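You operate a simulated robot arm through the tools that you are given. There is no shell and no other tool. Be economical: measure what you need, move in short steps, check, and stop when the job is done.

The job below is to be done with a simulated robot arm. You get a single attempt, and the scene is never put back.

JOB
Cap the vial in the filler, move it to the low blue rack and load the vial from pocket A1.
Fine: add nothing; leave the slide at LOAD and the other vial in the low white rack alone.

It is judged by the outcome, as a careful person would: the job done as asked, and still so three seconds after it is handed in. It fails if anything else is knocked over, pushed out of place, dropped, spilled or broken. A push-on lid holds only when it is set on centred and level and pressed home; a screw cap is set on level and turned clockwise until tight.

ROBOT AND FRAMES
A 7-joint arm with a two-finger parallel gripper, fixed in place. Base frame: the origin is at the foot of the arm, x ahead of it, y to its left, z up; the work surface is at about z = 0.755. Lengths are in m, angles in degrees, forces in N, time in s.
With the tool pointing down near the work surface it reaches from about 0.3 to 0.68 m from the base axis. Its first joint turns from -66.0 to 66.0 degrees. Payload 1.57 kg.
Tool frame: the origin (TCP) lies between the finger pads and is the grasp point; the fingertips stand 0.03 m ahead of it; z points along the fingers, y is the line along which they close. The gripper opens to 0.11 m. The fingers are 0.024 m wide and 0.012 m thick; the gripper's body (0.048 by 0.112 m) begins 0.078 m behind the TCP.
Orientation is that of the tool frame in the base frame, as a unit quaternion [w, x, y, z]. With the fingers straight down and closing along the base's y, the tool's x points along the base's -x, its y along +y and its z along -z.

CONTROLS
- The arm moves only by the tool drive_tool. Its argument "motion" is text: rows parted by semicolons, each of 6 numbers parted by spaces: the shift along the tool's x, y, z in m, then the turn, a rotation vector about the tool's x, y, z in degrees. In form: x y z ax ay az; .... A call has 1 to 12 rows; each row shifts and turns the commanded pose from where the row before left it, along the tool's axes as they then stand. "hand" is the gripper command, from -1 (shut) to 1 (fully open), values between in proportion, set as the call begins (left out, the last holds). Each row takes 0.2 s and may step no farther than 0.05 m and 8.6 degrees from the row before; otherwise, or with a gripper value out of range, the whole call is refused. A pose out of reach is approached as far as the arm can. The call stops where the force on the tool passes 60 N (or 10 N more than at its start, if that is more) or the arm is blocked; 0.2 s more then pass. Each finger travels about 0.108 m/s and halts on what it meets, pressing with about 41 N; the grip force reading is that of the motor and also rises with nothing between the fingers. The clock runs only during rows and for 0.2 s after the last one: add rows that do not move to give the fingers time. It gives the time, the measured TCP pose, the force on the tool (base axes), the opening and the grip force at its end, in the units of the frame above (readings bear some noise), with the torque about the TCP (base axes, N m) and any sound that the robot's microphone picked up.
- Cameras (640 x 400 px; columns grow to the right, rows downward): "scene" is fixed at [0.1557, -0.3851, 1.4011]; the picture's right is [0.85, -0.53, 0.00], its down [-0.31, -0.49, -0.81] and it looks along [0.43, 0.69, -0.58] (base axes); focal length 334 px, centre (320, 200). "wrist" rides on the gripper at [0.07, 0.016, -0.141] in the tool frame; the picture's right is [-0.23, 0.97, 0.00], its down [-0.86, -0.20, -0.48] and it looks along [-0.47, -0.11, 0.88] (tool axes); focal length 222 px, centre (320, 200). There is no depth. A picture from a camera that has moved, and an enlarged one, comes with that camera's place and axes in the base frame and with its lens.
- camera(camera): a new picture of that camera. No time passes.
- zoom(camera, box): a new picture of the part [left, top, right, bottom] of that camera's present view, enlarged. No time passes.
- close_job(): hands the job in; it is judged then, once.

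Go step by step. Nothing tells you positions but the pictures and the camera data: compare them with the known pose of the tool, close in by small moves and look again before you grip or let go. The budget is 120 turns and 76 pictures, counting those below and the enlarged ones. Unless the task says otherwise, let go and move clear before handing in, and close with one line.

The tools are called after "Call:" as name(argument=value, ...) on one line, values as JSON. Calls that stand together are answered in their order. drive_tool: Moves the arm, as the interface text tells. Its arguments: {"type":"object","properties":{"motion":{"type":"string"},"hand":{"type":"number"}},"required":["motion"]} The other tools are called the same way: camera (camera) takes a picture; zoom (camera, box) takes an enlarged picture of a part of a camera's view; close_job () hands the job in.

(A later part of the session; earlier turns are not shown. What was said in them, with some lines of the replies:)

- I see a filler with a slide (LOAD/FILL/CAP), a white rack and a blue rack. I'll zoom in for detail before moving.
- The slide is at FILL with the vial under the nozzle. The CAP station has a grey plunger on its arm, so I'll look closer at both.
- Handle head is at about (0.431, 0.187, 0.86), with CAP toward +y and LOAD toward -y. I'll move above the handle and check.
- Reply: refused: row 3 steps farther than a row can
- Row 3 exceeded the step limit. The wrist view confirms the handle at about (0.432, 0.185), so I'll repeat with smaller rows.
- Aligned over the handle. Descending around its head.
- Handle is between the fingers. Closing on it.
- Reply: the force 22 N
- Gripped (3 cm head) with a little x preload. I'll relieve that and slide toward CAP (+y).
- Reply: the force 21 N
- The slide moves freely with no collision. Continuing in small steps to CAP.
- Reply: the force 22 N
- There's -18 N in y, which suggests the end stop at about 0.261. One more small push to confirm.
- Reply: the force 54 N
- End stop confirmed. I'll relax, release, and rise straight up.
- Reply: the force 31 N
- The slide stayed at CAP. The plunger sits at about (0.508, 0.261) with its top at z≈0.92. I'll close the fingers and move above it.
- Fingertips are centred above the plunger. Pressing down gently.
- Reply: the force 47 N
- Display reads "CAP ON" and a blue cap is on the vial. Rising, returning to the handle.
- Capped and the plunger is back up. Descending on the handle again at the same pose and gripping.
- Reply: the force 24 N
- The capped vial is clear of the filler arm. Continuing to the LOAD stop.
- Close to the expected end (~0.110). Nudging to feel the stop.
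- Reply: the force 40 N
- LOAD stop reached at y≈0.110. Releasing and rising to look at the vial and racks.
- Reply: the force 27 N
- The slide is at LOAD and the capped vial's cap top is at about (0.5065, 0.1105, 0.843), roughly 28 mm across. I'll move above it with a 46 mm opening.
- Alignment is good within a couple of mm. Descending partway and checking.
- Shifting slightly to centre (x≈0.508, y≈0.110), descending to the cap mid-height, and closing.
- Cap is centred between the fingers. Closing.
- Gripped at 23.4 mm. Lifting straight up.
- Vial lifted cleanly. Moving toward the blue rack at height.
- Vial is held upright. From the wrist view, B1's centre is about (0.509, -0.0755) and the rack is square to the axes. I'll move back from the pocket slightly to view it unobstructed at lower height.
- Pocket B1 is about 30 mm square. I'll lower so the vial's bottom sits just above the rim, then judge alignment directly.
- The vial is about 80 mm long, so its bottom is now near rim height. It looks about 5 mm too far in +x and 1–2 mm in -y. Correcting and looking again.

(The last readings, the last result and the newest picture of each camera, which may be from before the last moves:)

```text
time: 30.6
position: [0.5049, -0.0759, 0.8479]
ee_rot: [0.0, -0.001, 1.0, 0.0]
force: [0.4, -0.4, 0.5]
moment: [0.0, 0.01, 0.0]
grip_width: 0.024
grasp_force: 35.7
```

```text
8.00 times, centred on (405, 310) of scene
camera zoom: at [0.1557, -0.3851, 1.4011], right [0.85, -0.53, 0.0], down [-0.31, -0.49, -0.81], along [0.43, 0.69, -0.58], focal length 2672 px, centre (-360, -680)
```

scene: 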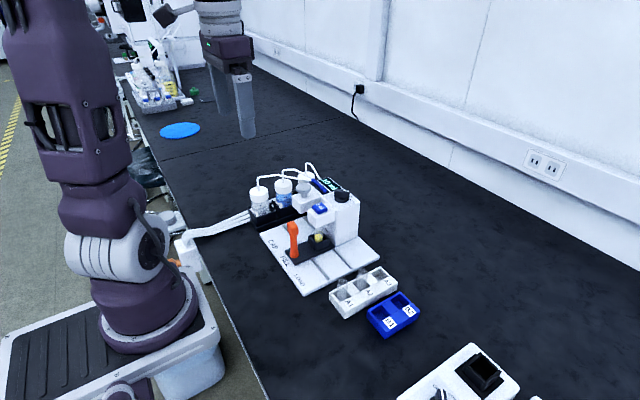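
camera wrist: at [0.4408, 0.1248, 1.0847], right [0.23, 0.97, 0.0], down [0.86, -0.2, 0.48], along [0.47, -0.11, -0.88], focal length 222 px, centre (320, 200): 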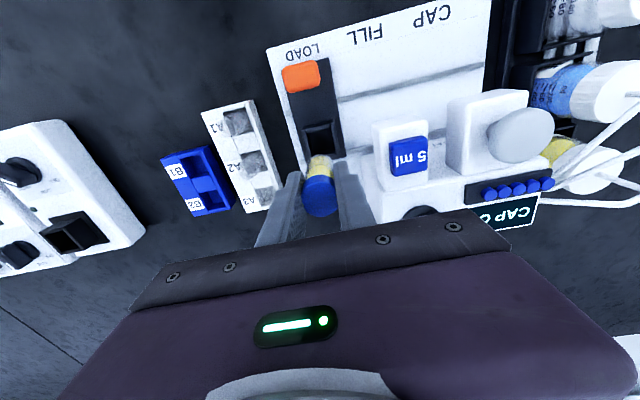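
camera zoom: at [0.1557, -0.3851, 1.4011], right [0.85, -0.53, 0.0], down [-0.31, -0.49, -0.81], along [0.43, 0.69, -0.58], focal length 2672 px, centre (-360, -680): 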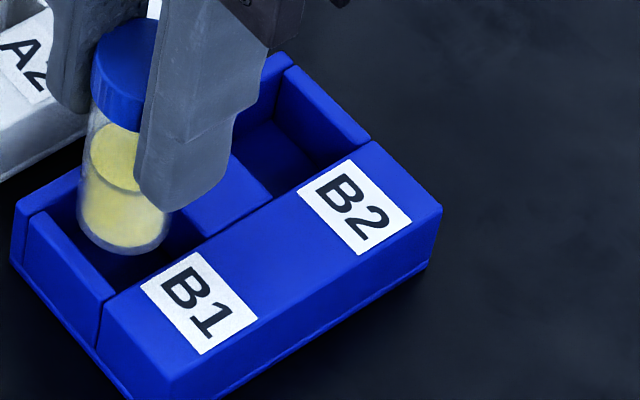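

Now nearly centred, needing only +1.5 mm in x. Lowering gently into B1.

Call:
drive_tool(motion="-0.0015 0 0.004 0 0 0; 0 0 0.004 0 0 0; 0 0 0.004 0 0 0; 0 0 0 0 0 0")

Call:
zoom(camera="scene", box=[380, 285, 430, 335])

```text
time: 31.6
position: [0.5067, -0.0765, 0.8362]
ee_rot: [0.001, -0.001, 1.0, 0.0]
force: [-0.5, -0.3, -0.3]
moment: [-0.01, 0.01, 0.0]
grip_width: 0.0234
grasp_force: 36.1
```

```text
8.00 times, centred on (405, 310) of scene
camera zoom: at [0.1557, -0.3851, 1.4011], right [0.85, -0.53, 0.0], down [-0.31, -0.49, -0.81], along [0.43, 0.69, -0.58], focal length 2672 px, centre (-360, -680)
```

zoom: 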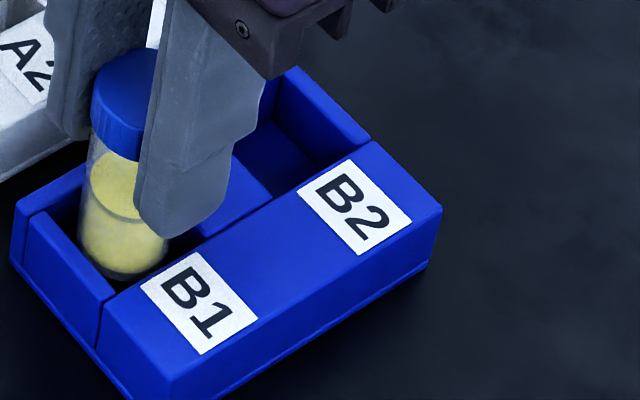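

No contact force and the vial appears to be entering the pocket. Continuing down.

Call:
drive_tool(motion="0 0 0.003 0 0 0; 0 0 0.003 0 0 0; 0 0 0.003 0 0 0; 0 0 0 0 0 0")

Call:
zoom(camera="scene", box=[380, 285, 430, 335])

Call:
zoom(camera="wrist", box=[270, 120, 370, 210])

```text
time: 32.6
position: [0.5055, -0.0753, 0.8274]
ee_rot: [0.0, 0.0, 1.0, 0.0]
force: [-0.8, -0.6, -0.6]
moment: [-0.01, 0.01, 0.01]
grip_width: 0.0236
grasp_force: 35.7
```

```text
8.00 times, centred on (405, 310) of scene
camera zoom: at [0.1557, -0.3851, 1.4011], right [0.85, -0.53, 0.0], down [-0.31, -0.49, -0.81], along [0.43, 0.69, -0.58], focal length 2672 px, centre (-360, -680)
```

zoom: 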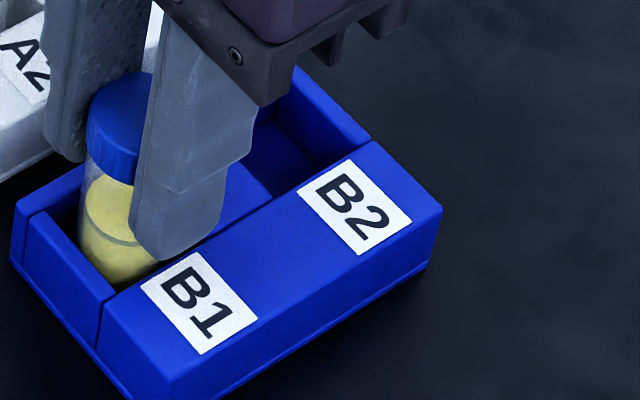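

```text
4.44 times, centred on (320, 165) of wrist
camera zoom: at [0.4366, -0.0586, 0.97], right [0.23, 0.97, 0.0], down [0.86, -0.2, 0.48], along [0.47, -0.11, -0.88], focal length 987 px, centre (320, 356)
```

zoom: 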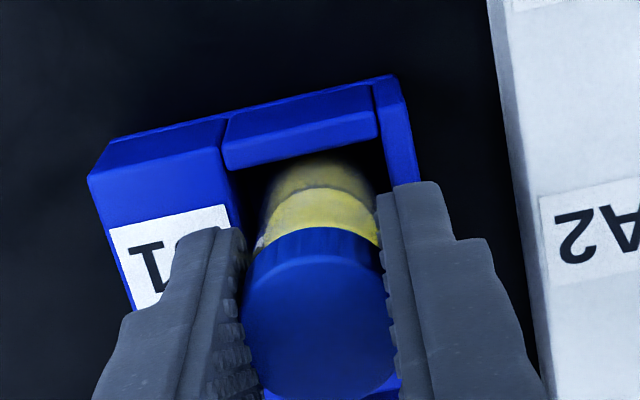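

The vial is inside the pocket. Continuing down slowly until the floor is felt.

Call:
drive_tool(motion="0 0 0.003 0 0 0; 0 0 0.002 0 0 0; 0 0 0.002 0 0 0; 0 0 0 0 0 0")

```text
time: 33.6
position: [0.5062, -0.0733, 0.8204]
ee_rot: [0.0, 0.0, 1.0, 0.0]
force: [1.7, 0.9, 7.2]
moment: [0.11, -0.18, 0.02]
grip_width: 0.0235
grasp_force: 36.1
```

Contact of 7 N felt. I'll check before releasing.

Call:
drive_tool(motion="0 0 0.001 0 0 0; 0 0 0 0 0 0")

Call:
zoom(camera="scene", box=[370, 275, 430, 335])

```text
time: 34.2
position: [0.5045, -0.0748, 0.8185]
ee_rot: [0.0, 0.0, 1.0, -0.001]
force: [-0.5, -0.1, 0.6]
moment: [0.04, 0.0, -0.02]
grip_width: 0.0234
grasp_force: 35.5
```

```text
6.67 times, centred on (400, 305) of scene
camera zoom: at [0.1557, -0.3851, 1.4011], right [0.85, -0.53, 0.0], down [-0.31, -0.49, -0.81], along [0.43, 0.69, -0.58], focal length 2227 px, centre (-213, -500)
```

zoom: 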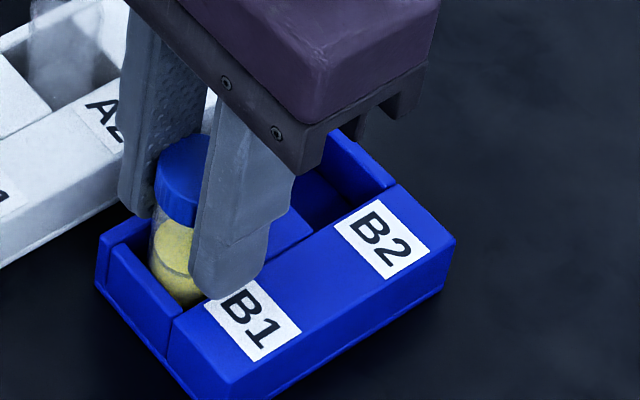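

Force relaxed, so that was a brush rather than the floor. Going down in 1.5 mm steps.

Call:
drive_tool(motion="0 0 0.0015 0 0 0; 0 0 0.0015 0 0 0; 0 0 0 0 0 0")

```text
time: 35.0
position: [0.505, -0.0759, 0.8157]
ee_rot: [0.001, 0.0, 1.0, 0.001]
force: [-2.0, 0.4, 8.1]
moment: [0.01, 0.05, 0.04]
grip_width: 0.0239
grasp_force: 35.6
```

Call:
drive_tool(motion="0 0 0.001 0 0 0; 0 0 0 0 0 0")

Call:
zoom(camera="wrist", box=[250, 100, 390, 230])

```text
time: 35.6
position: [0.5067, -0.0752, 0.8168]
ee_rot: [0.001, 0.001, 1.0, 0.0]
force: [-2.5, 1.2, 19.8]
moment: [0.09, 0.12, 0.06]
grip_width: 0.0241
grasp_force: 35.7
```

```text
3.08 times, centred on (320, 165) of wrist
camera zoom: at [0.4365, -0.0586, 0.9582], right [0.23, 0.97, 0.0], down [0.85, -0.2, 0.48], along [0.47, -0.11, -0.88], focal length 684 px, centre (320, 308)
```

zoom: 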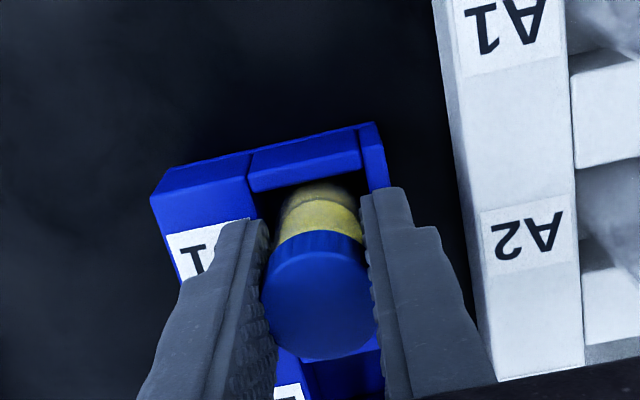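

Firm contact. Relieving 1 mm and opening modestly.

Call:
drive_tool(motion="0 0 -0.002 0 0 0; 0 0 0 0 0 0")

Call:
drive_tool(motion="0 0 0 0 0 0; 0 0 0 0 0 0; 0 0 0 0 0 0", hand=-0.25)

Call:
zoom(camera="wrist", box=[250, 100, 390, 230])

Call:
zoom(camera="scene", box=[370, 265, 430, 335])

```text
time: 36.2
position: [0.5057, -0.0759, 0.8176]
ee_rot: [-0.001, 0.001, 1.0, -0.001]
force: [0.3, 0.8, -0.1]
moment: [-0.02, 0.02, 0.0]
grip_width: 0.0245
grasp_force: 36.1
```

```text
time: 37.0
position: [0.5062, -0.0747, 0.8179]
ee_rot: [0.0, 0.0, 1.0, 0.001]
force: [0.1, -0.2, 0.3]
moment: [0.03, -0.01, -0.01]
grip_width: 0.0413
grasp_force: 0.2
```

```text
3.08 times, centred on (320, 165) of wrist
camera zoom: at [0.4365, -0.0587, 0.9599], right [0.23, 0.97, 0.0], down [0.86, -0.2, 0.48], along [0.47, -0.11, -0.88], focal length 684 px, centre (320, 308)
```

zoom: 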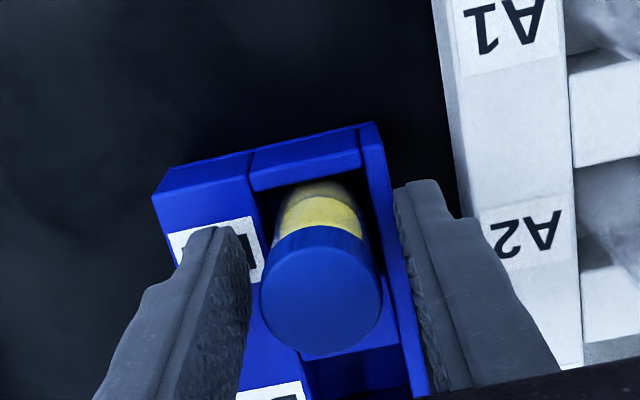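

```text
5.71 times, centred on (400, 300) of scene
camera zoom: at [0.1557, -0.3851, 1.4011], right [0.85, -0.53, 0.0], down [-0.31, -0.49, -0.81], along [0.43, 0.69, -0.58], focal length 1909 px, centre (-137, -371)
```

zoom: 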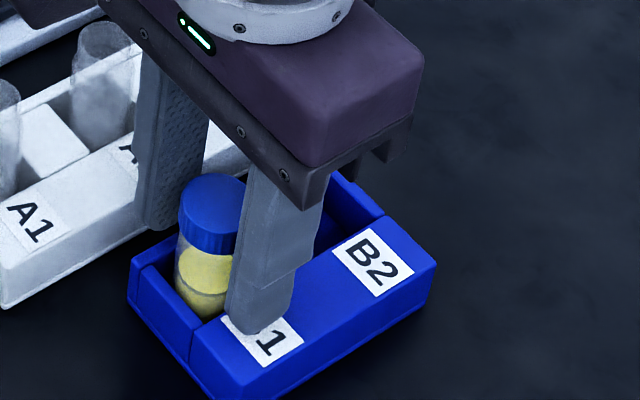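

The vial stands in B1. Rising and moving above A1 (about 0.465, 0.012).

Call:
drive_tool(motion="0 0 -0.02 0 0 0; 0 0 -0.04 0 0 0; 0 0 -0.045 0 0 0; 0.02 0.04 0 0 0 0; 0.02 0.046 0 0 0 0; 0 0 0 0 0 0; 0 0 0 0 0 0", hand=-0.25)

Call:
camera(camera="wrist")

Call:
zoom(camera="scene", box=[320, 230, 430, 340])

```text
refused: row 5 steps farther than a row can; nothing moved
```

```text
24 pictures are left
camera wrist: at [0.4365, -0.0587, 0.9599], right [0.23, 0.97, 0.0], down [0.86, -0.2, 0.48], along [0.47, -0.11, -0.88], focal length 222 px, centre (320, 200)
```

wrist: 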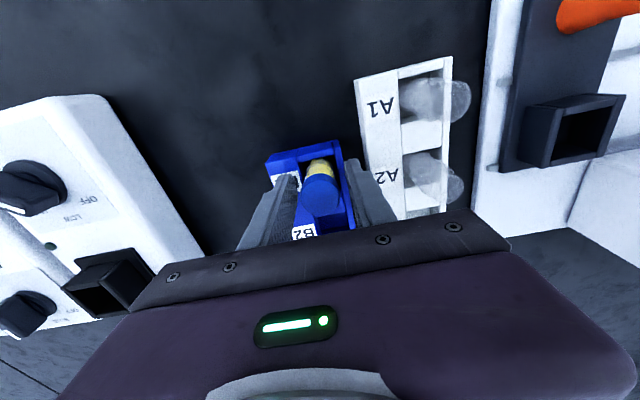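

```text
3.64 times, centred on (375, 285) of scene
camera zoom: at [0.1557, -0.3851, 1.4011], right [0.85, -0.53, 0.0], down [-0.31, -0.49, -0.81], along [0.43, 0.69, -0.58], focal length 1214 px, centre (120, -109)
```

zoom: 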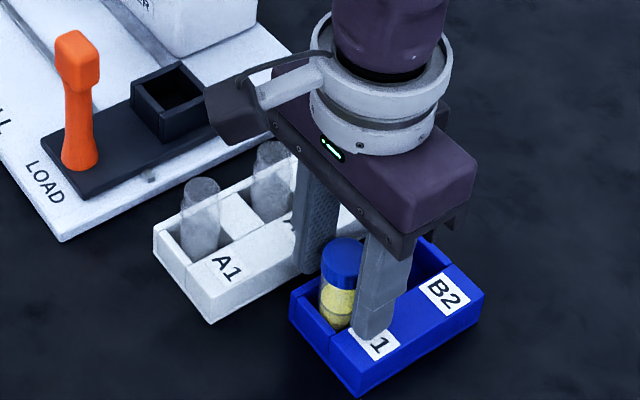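

The last row was too long; nothing moved. Redoing it with shorter rows, without pictures until it succeeds.

Call:
drive_tool(motion="0 0 -0.02 0 0 0; 0 0 -0.04 0 0 0; 0 0 -0.045 0 0 0; 0.015 0.03 0 0 0 0; 0.015 0.03 0 0 0 0; 0.012 0.027 0 0 0 0; 0 0 0 0 0 0; 0 0 0 0 0 0", hand=-0.2)

```text
time: 38.8
position: [0.4643, 0.0124, 0.9212]
ee_rot: [0.0, 0.0, 1.0, 0.0]
force: [-1.0, -0.2, -0.3]
moment: [0.02, -0.02, -0.02]
grip_width: 0.044
grasp_force: 0.0
```

Call:
zoom(camera="wrist", box=[230, 80, 430, 240])

Call:
zoom(camera="scene", box=[320, 230, 420, 330])

```text
2.50 times, centred on (330, 160) of wrist
camera zoom: at [0.3943, 0.0289, 1.065], right [0.23, 0.97, 0.0], down [0.86, -0.2, 0.48], along [0.47, -0.11, -0.88], focal length 555 px, centre (295, 300)
```

zoom: 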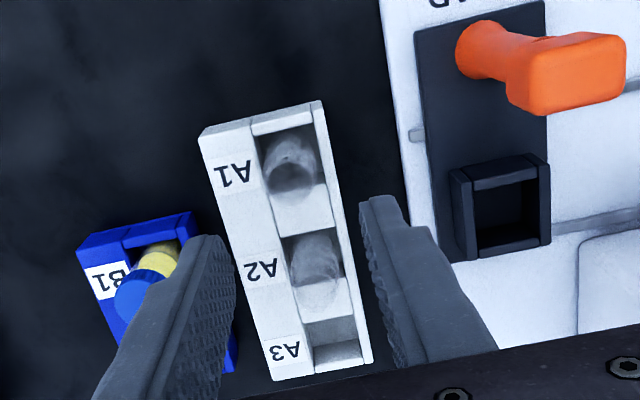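

```text
4.00 times, centred on (370, 280) of scene
camera zoom: at [0.1557, -0.3851, 1.4011], right [0.85, -0.53, 0.0], down [-0.31, -0.49, -0.81], along [0.43, 0.69, -0.58], focal length 1336 px, centre (120, -120)
```

zoom: 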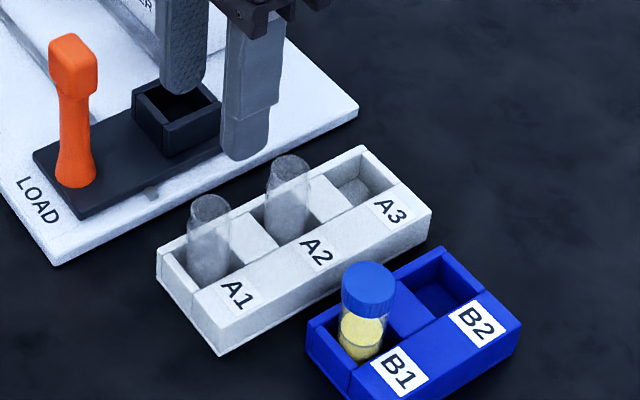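

A1's vial is near (0.464, 0.0115), mouth at z≈0.828. Descending partway and rechecking.

Call:
drive_tool(motion="0 -0.001 0.04 0 0 0; 0 0 0.03 0 0 0; 0 0 0 0 0 0")

Call:
zoom(camera="wrist", box=[240, 100, 400, 240])

Call:
zoom(camera="scene", box=[330, 240, 400, 310])

```text
time: 39.6
position: [0.4629, 0.0111, 0.8522]
ee_rot: [0.0, 0.0, 1.0, 0.0]
force: [-1.0, -0.3, -0.5]
moment: [0.0, 0.0, 0.06]
grip_width: 0.0439
grasp_force: 0.1
```

```text
2.86 times, centred on (320, 170) of wrist
camera zoom: at [0.3943, 0.0273, 0.9949], right [0.23, 0.97, 0.0], down [0.86, -0.2, 0.48], along [0.47, -0.11, -0.88], focal length 635 px, centre (320, 286)
```

zoom: 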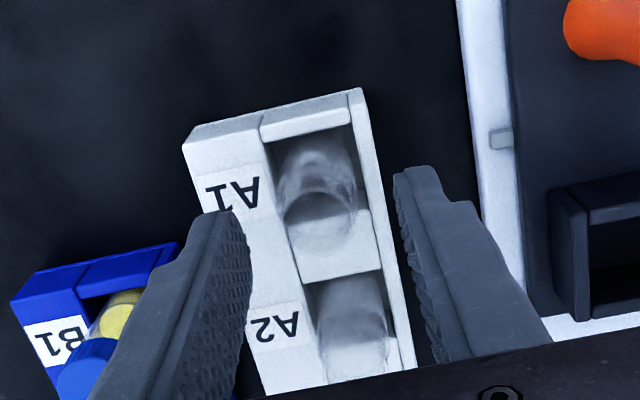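

```text
5.71 times, centred on (365, 275) of scene
camera zoom: at [0.1557, -0.3851, 1.4011], right [0.85, -0.53, 0.0], down [-0.31, -0.49, -0.81], along [0.43, 0.69, -0.58], focal length 1909 px, centre (63, -229)
```

zoom: 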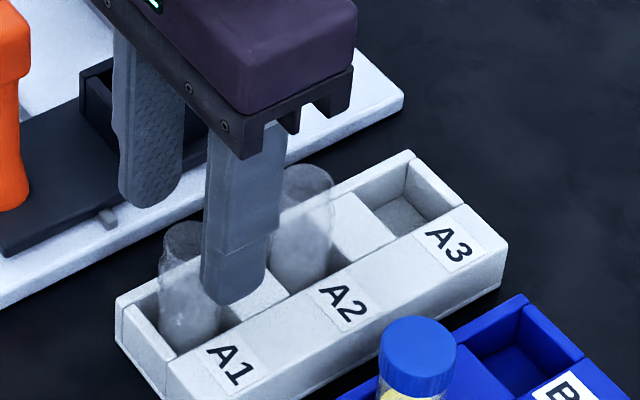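

Vial is centred between the fingers within a couple of mm. Descending to z≈0.823 and gripping.

Call:
drive_tool(motion="0.001 0 0.015 0 0 0; 0 0 0.014 0 0 0; 0 0 0 0 0 0")

Call:
drive_tool(motion="0 0 0 0 0 0; 0 0 0 0 0 0; 0 0 0 0 0 0", hand=-1)

Call:
zoom(camera="wrist", box=[240, 100, 400, 240])

```text
time: 40.4
position: [0.4611, 0.0107, 0.8233]
ee_rot: [0.0, -0.001, 1.0, 0.0]
force: [1.3, -0.9, 0.4]
moment: [0.02, 0.0, 0.01]
grip_width: 0.044
grasp_force: 0.1
```

```text
time: 41.2
position: [0.4617, 0.0114, 0.8227]
ee_rot: [0.0, 0.001, 1.0, 0.001]
force: [0.2, 0.5, -0.5]
moment: [-0.03, 0.01, 0.01]
grip_width: 0.0225
grasp_force: 34.9
```

```text
2.86 times, centred on (320, 170) of wrist
camera zoom: at [0.3934, 0.0269, 0.9659], right [0.23, 0.97, 0.0], down [0.86, -0.2, 0.48], along [0.47, -0.11, -0.88], focal length 635 px, centre (320, 286)
```

zoom: 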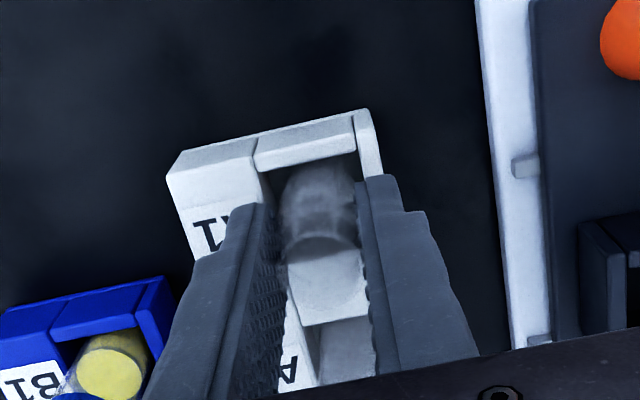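

Gripped at 22.5 mm. Lifting straight up.

Call:
drive_tool(motion="0 0 -0.01 0 0 0; 0 0 -0.02 0 0 0; 0 0 -0.04 0 0 0; 0 0 -0.035 0 0 0; -0.024 0.033 0 0 0 0; -0.022 0.033 0 0 0 0; 0 0.032 0 0 0 0; 0 0 0 0 0 0; 0 0 0 0 0 0")

Call:
zoom(camera="wrist", box=[240, 100, 400, 240])

Call:
zoom(camera="scene", box=[290, 180, 430, 340])

```text
time: 43.2
position: [0.5076, 0.1094, 0.9287]
ee_rot: [0.0, -0.001, 1.0, 0.0]
force: [0.6, -0.3, -0.1]
moment: [0.0, 0.0, 0.01]
grip_width: 0.0225
grasp_force: 35.9
```

```text
2.86 times, centred on (320, 170) of wrist
camera zoom: at [0.4397, 0.1258, 1.0715], right [0.23, 0.97, 0.0], down [0.86, -0.2, 0.48], along [0.47, -0.11, -0.88], focal length 635 px, centre (320, 286)
```

zoom: 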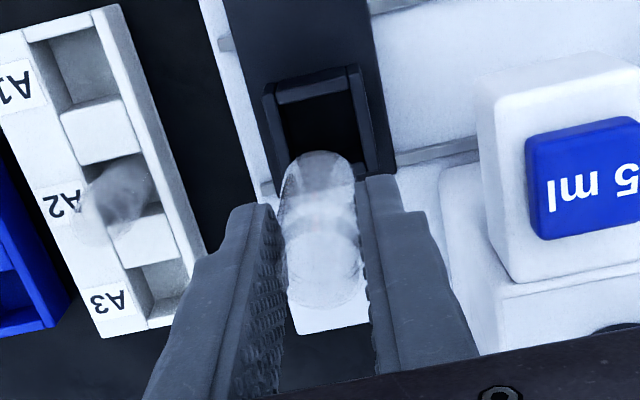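

```text
2.50 times, centred on (360, 260) of scene
camera zoom: at [0.1557, -0.3851, 1.4011], right [0.85, -0.53, 0.0], down [-0.31, -0.49, -0.81], along [0.43, 0.69, -0.58], focal length 835 px, centre (220, 50)
```

zoom: 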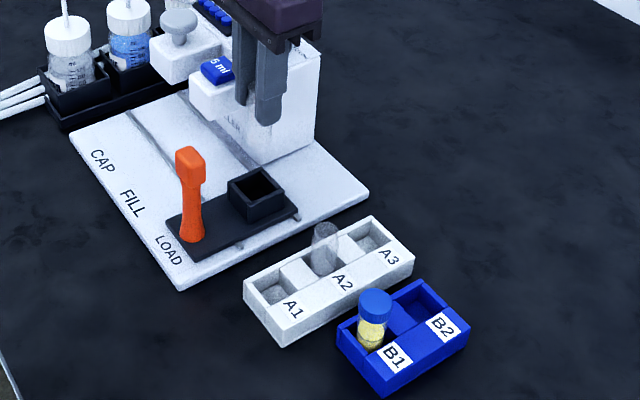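

A2 and B1 look fine. Lowering so the vial bottom is just above the cradle rim.

Call:
drive_tool(motion="0 0 0.03 0 0 0; 0 0 0.026 0 0 0; 0 0 0 0 0 0")

Call:
zoom(camera="wrist", box=[260, 110, 380, 220])

Call:
zoom(camera="scene", box=[310, 195, 370, 255])

```text
time: 44.0
position: [0.5086, 0.1084, 0.8719]
ee_rot: [0.0, 0.0, 1.0, -0.001]
force: [-0.8, 0.4, -0.2]
moment: [0.01, 0.01, 0.03]
grip_width: 0.0224
grasp_force: 35.3
```

```text
3.64 times, centred on (320, 165) of wrist
camera zoom: at [0.4398, 0.125, 1.0146], right [0.23, 0.97, 0.0], down [0.86, -0.2, 0.48], along [0.47, -0.11, -0.88], focal length 808 px, centre (320, 327)
```

zoom: 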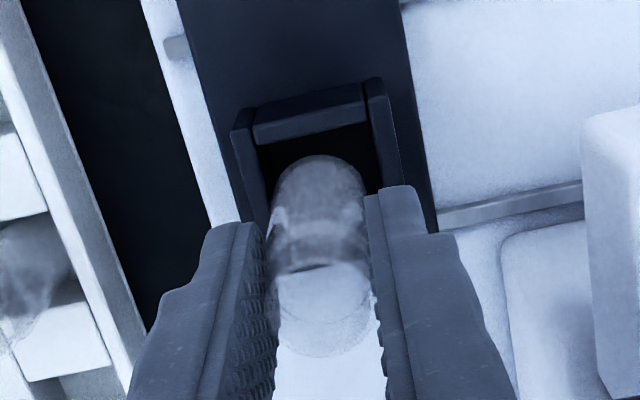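

```text
6.67 times, centred on (340, 225) of scene
camera zoom: at [0.1557, -0.3851, 1.4011], right [0.85, -0.53, 0.0], down [-0.31, -0.49, -0.81], along [0.43, 0.69, -0.58], focal length 2227 px, centre (187, 33)
```

zoom: 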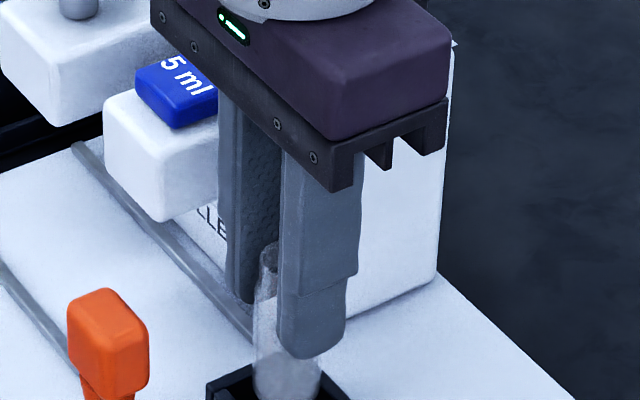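

The vial needs about +2 mm in x and +1.5 mm in y. Correcting and lowering into the cradle.

Call:
drive_tool(motion="-0.002 0.0015 0.005 0 0 0; 0 0 0.005 0 0 0; 0 0 0.005 0 0 0; 0 0 0.005 0 0 0; 0 0 0 0 0 0")

Call:
zoom(camera="scene", box=[310, 205, 370, 265])

Call:
zoom(camera="wrist", box=[260, 110, 380, 220])

```text
time: 45.2
position: [0.5107, 0.1104, 0.8515]
ee_rot: [0.0, 0.0, 1.0, -0.001]
force: [-0.4, 0.5, 0.7]
moment: [-0.01, 0.06, 0.02]
grip_width: 0.0224
grasp_force: 35.5
```

```text
6.67 times, centred on (340, 235) of scene
camera zoom: at [0.1557, -0.3851, 1.4011], right [0.85, -0.53, 0.0], down [-0.31, -0.49, -0.81], along [0.43, 0.69, -0.58], focal length 2227 px, centre (187, -33)
```

zoom: 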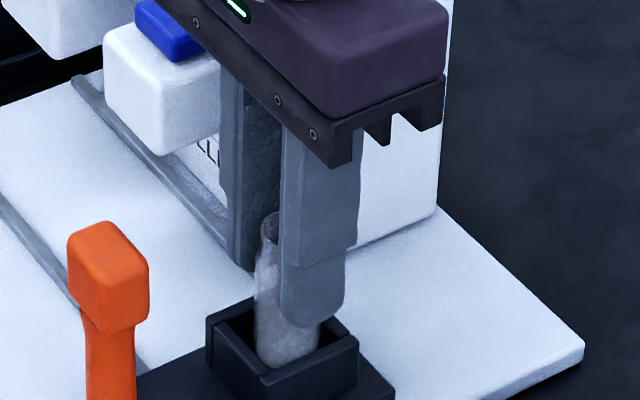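

```text
3.64 times, centred on (320, 165) of wrist
camera zoom: at [0.4417, 0.1268, 0.9947], right [0.23, 0.97, 0.0], down [0.86, -0.2, 0.48], along [0.47, -0.11, -0.88], focal length 808 px, centre (320, 327)
```

zoom: 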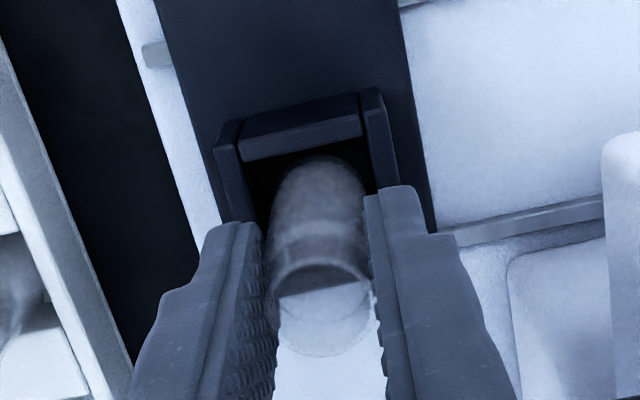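

The vial is entering the cradle cleanly. Continuing gently to the floor.

Call:
drive_tool(motion="0 0 0.004 0 0 0; 0 0 0.004 0 0 0; 0 0 0.003 0 0 0; 0 0 0 0 0 0")

```text
time: 46.2
position: [0.5093, 0.1112, 0.8408]
ee_rot: [-0.001, 0.0, 1.0, 0.001]
force: [-1.5, -0.4, 9.1]
moment: [-0.04, 0.06, -0.03]
grip_width: 0.0228
grasp_force: 35.7
```

Call:
drive_tool(motion="0 0 0.0015 0 0 0; 0 0 0 0 0 0")

Call:
zoom(camera="scene", box=[310, 205, 370, 265])

```text
time: 46.8
position: [0.51, 0.1107, 0.8398]
ee_rot: [0.0, 0.0, 1.0, 0.001]
force: [2.0, -1.4, 10.1]
moment: [-0.08, -0.11, -0.02]
grip_width: 0.0227
grasp_force: 35.3
```

```text
6.67 times, centred on (340, 235) of scene
camera zoom: at [0.1556, -0.3851, 1.4011], right [0.85, -0.53, 0.0], down [-0.31, -0.49, -0.81], along [0.43, 0.69, -0.58], focal length 2227 px, centre (187, -33)
```

zoom: 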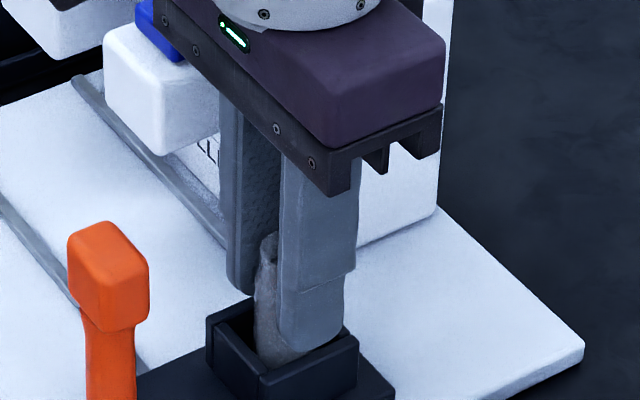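

Contact at z≈0.840. One more small press to verify it's the floor.

Call:
drive_tool(motion="0 0 0.0015 0 0 0; 0 0 0 0 0 0")

```text
time: 47.4
position: [0.5101, 0.1107, 0.8385]
ee_rot: [0.0, 0.001, 1.0, 0.0]
force: [2.7, -0.1, 9.1]
moment: [-0.03, -0.21, -0.03]
grip_width: 0.0224
grasp_force: 35.1
```

The force stays near 9 N as the fingers sink, so the vial is on the floor and the fingers are sliding on glass. Releasing.

Call:
drive_tool(motion="0 0 0 0 0 0; 0 0 0 0 0 0; 0 0 0 0 0 0", hand=-0.22)

Call:
zoom(camera="wrist", box=[240, 100, 400, 240])

```text
time: 48.2
position: [0.5099, 0.1098, 0.8372]
ee_rot: [0.0, 0.0, 1.0, 0.0]
force: [-0.4, -0.2, 0.3]
moment: [-0.05, 0.03, 0.03]
grip_width: 0.043
grasp_force: 0.1
```

```text
2.86 times, centred on (320, 170) of wrist
camera zoom: at [0.4414, 0.127, 0.9807], right [0.23, 0.97, 0.0], down [0.86, -0.2, 0.48], along [0.47, -0.11, -0.88], focal length 635 px, centre (320, 286)
```

zoom: 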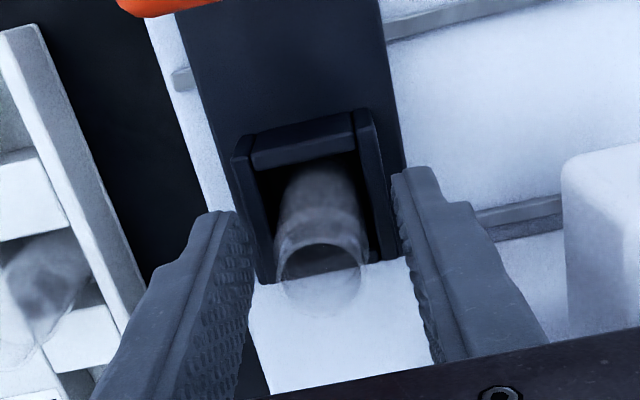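

The vial stands in the cradle. Rising straight up, backing off, and checking everything.

Call:
drive_tool(motion="0 0 -0.02 0 0 0; 0 0 -0.04 0 0 0; 0 0 -0.045 0 0 0; 0 0 -0.045 0 0 0; 0.04 0 -0.02 0 0 0; 0.04 0 -0.02 0 0 0; 0.03 0 0 0 0 0; 0 0 0 0 0 0")

Call:
zoom(camera="scene", box=[240, 150, 430, 345])

Call:
zoom(camera="scene", box=[280, 190, 380, 280])

Call:
zoom(camera="scene", box=[325, 255, 425, 345])

```text
time: 50.0
position: [0.4011, 0.1119, 1.0273]
ee_rot: [0.0, 0.0, 1.0, -0.001]
force: [0.0, 0.8, -0.7]
moment: [0.03, -0.03, -0.01]
grip_width: 0.0427
grasp_force: 0.0
```

```text
2.05 times, centred on (335, 248) of scene
camera zoom: at [0.1557, -0.3851, 1.4011], right [0.85, -0.53, 0.0], down [-0.31, -0.49, -0.81], along [0.43, 0.69, -0.58], focal length 685 px, centre (289, 103)
```

zoom: 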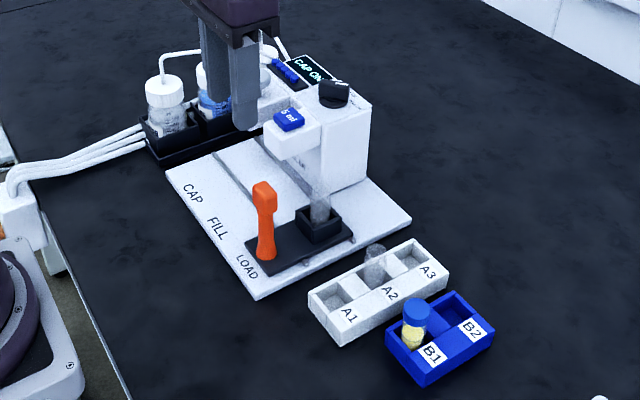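

```text
4.44 times, centred on (330, 235) of scene
camera zoom: at [0.1557, -0.3851, 1.4011], right [0.85, -0.53, 0.0], down [-0.31, -0.49, -0.81], along [0.43, 0.69, -0.58], focal length 1484 px, centre (276, 44)
```

zoom: 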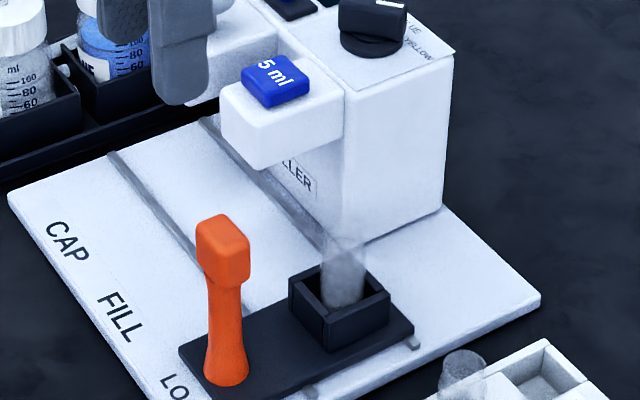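

```text
4.44 times, centred on (375, 300) of scene
camera zoom: at [0.1557, -0.3851, 1.4011], right [0.85, -0.53, 0.0], down [-0.31, -0.49, -0.81], along [0.43, 0.69, -0.58], focal length 1484 px, centre (76, -244)
```

zoom: 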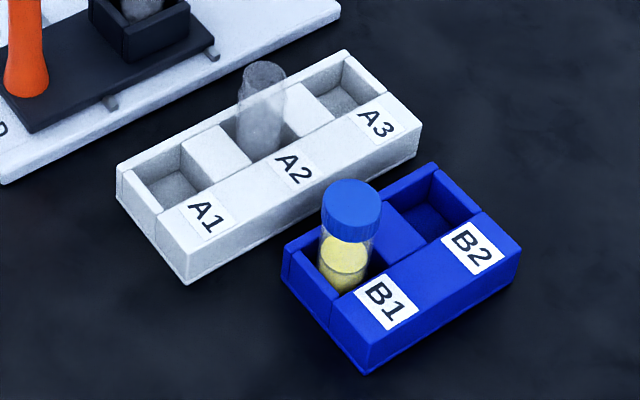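

The capped vial stands upright in B1, and A1's vial is in the cradle with the slide at LOAD. A2's vial and both racks haven't moved, and the arm is clear, so I'm handing in.

Call:
close_job()

```text
The job is handed in.
```

The job is handed in: the filler's vial is capped and in B1 of the blue rack, A1's vial is loaded with the slide at LOAD, nothing was added, and the other vial is untouched.
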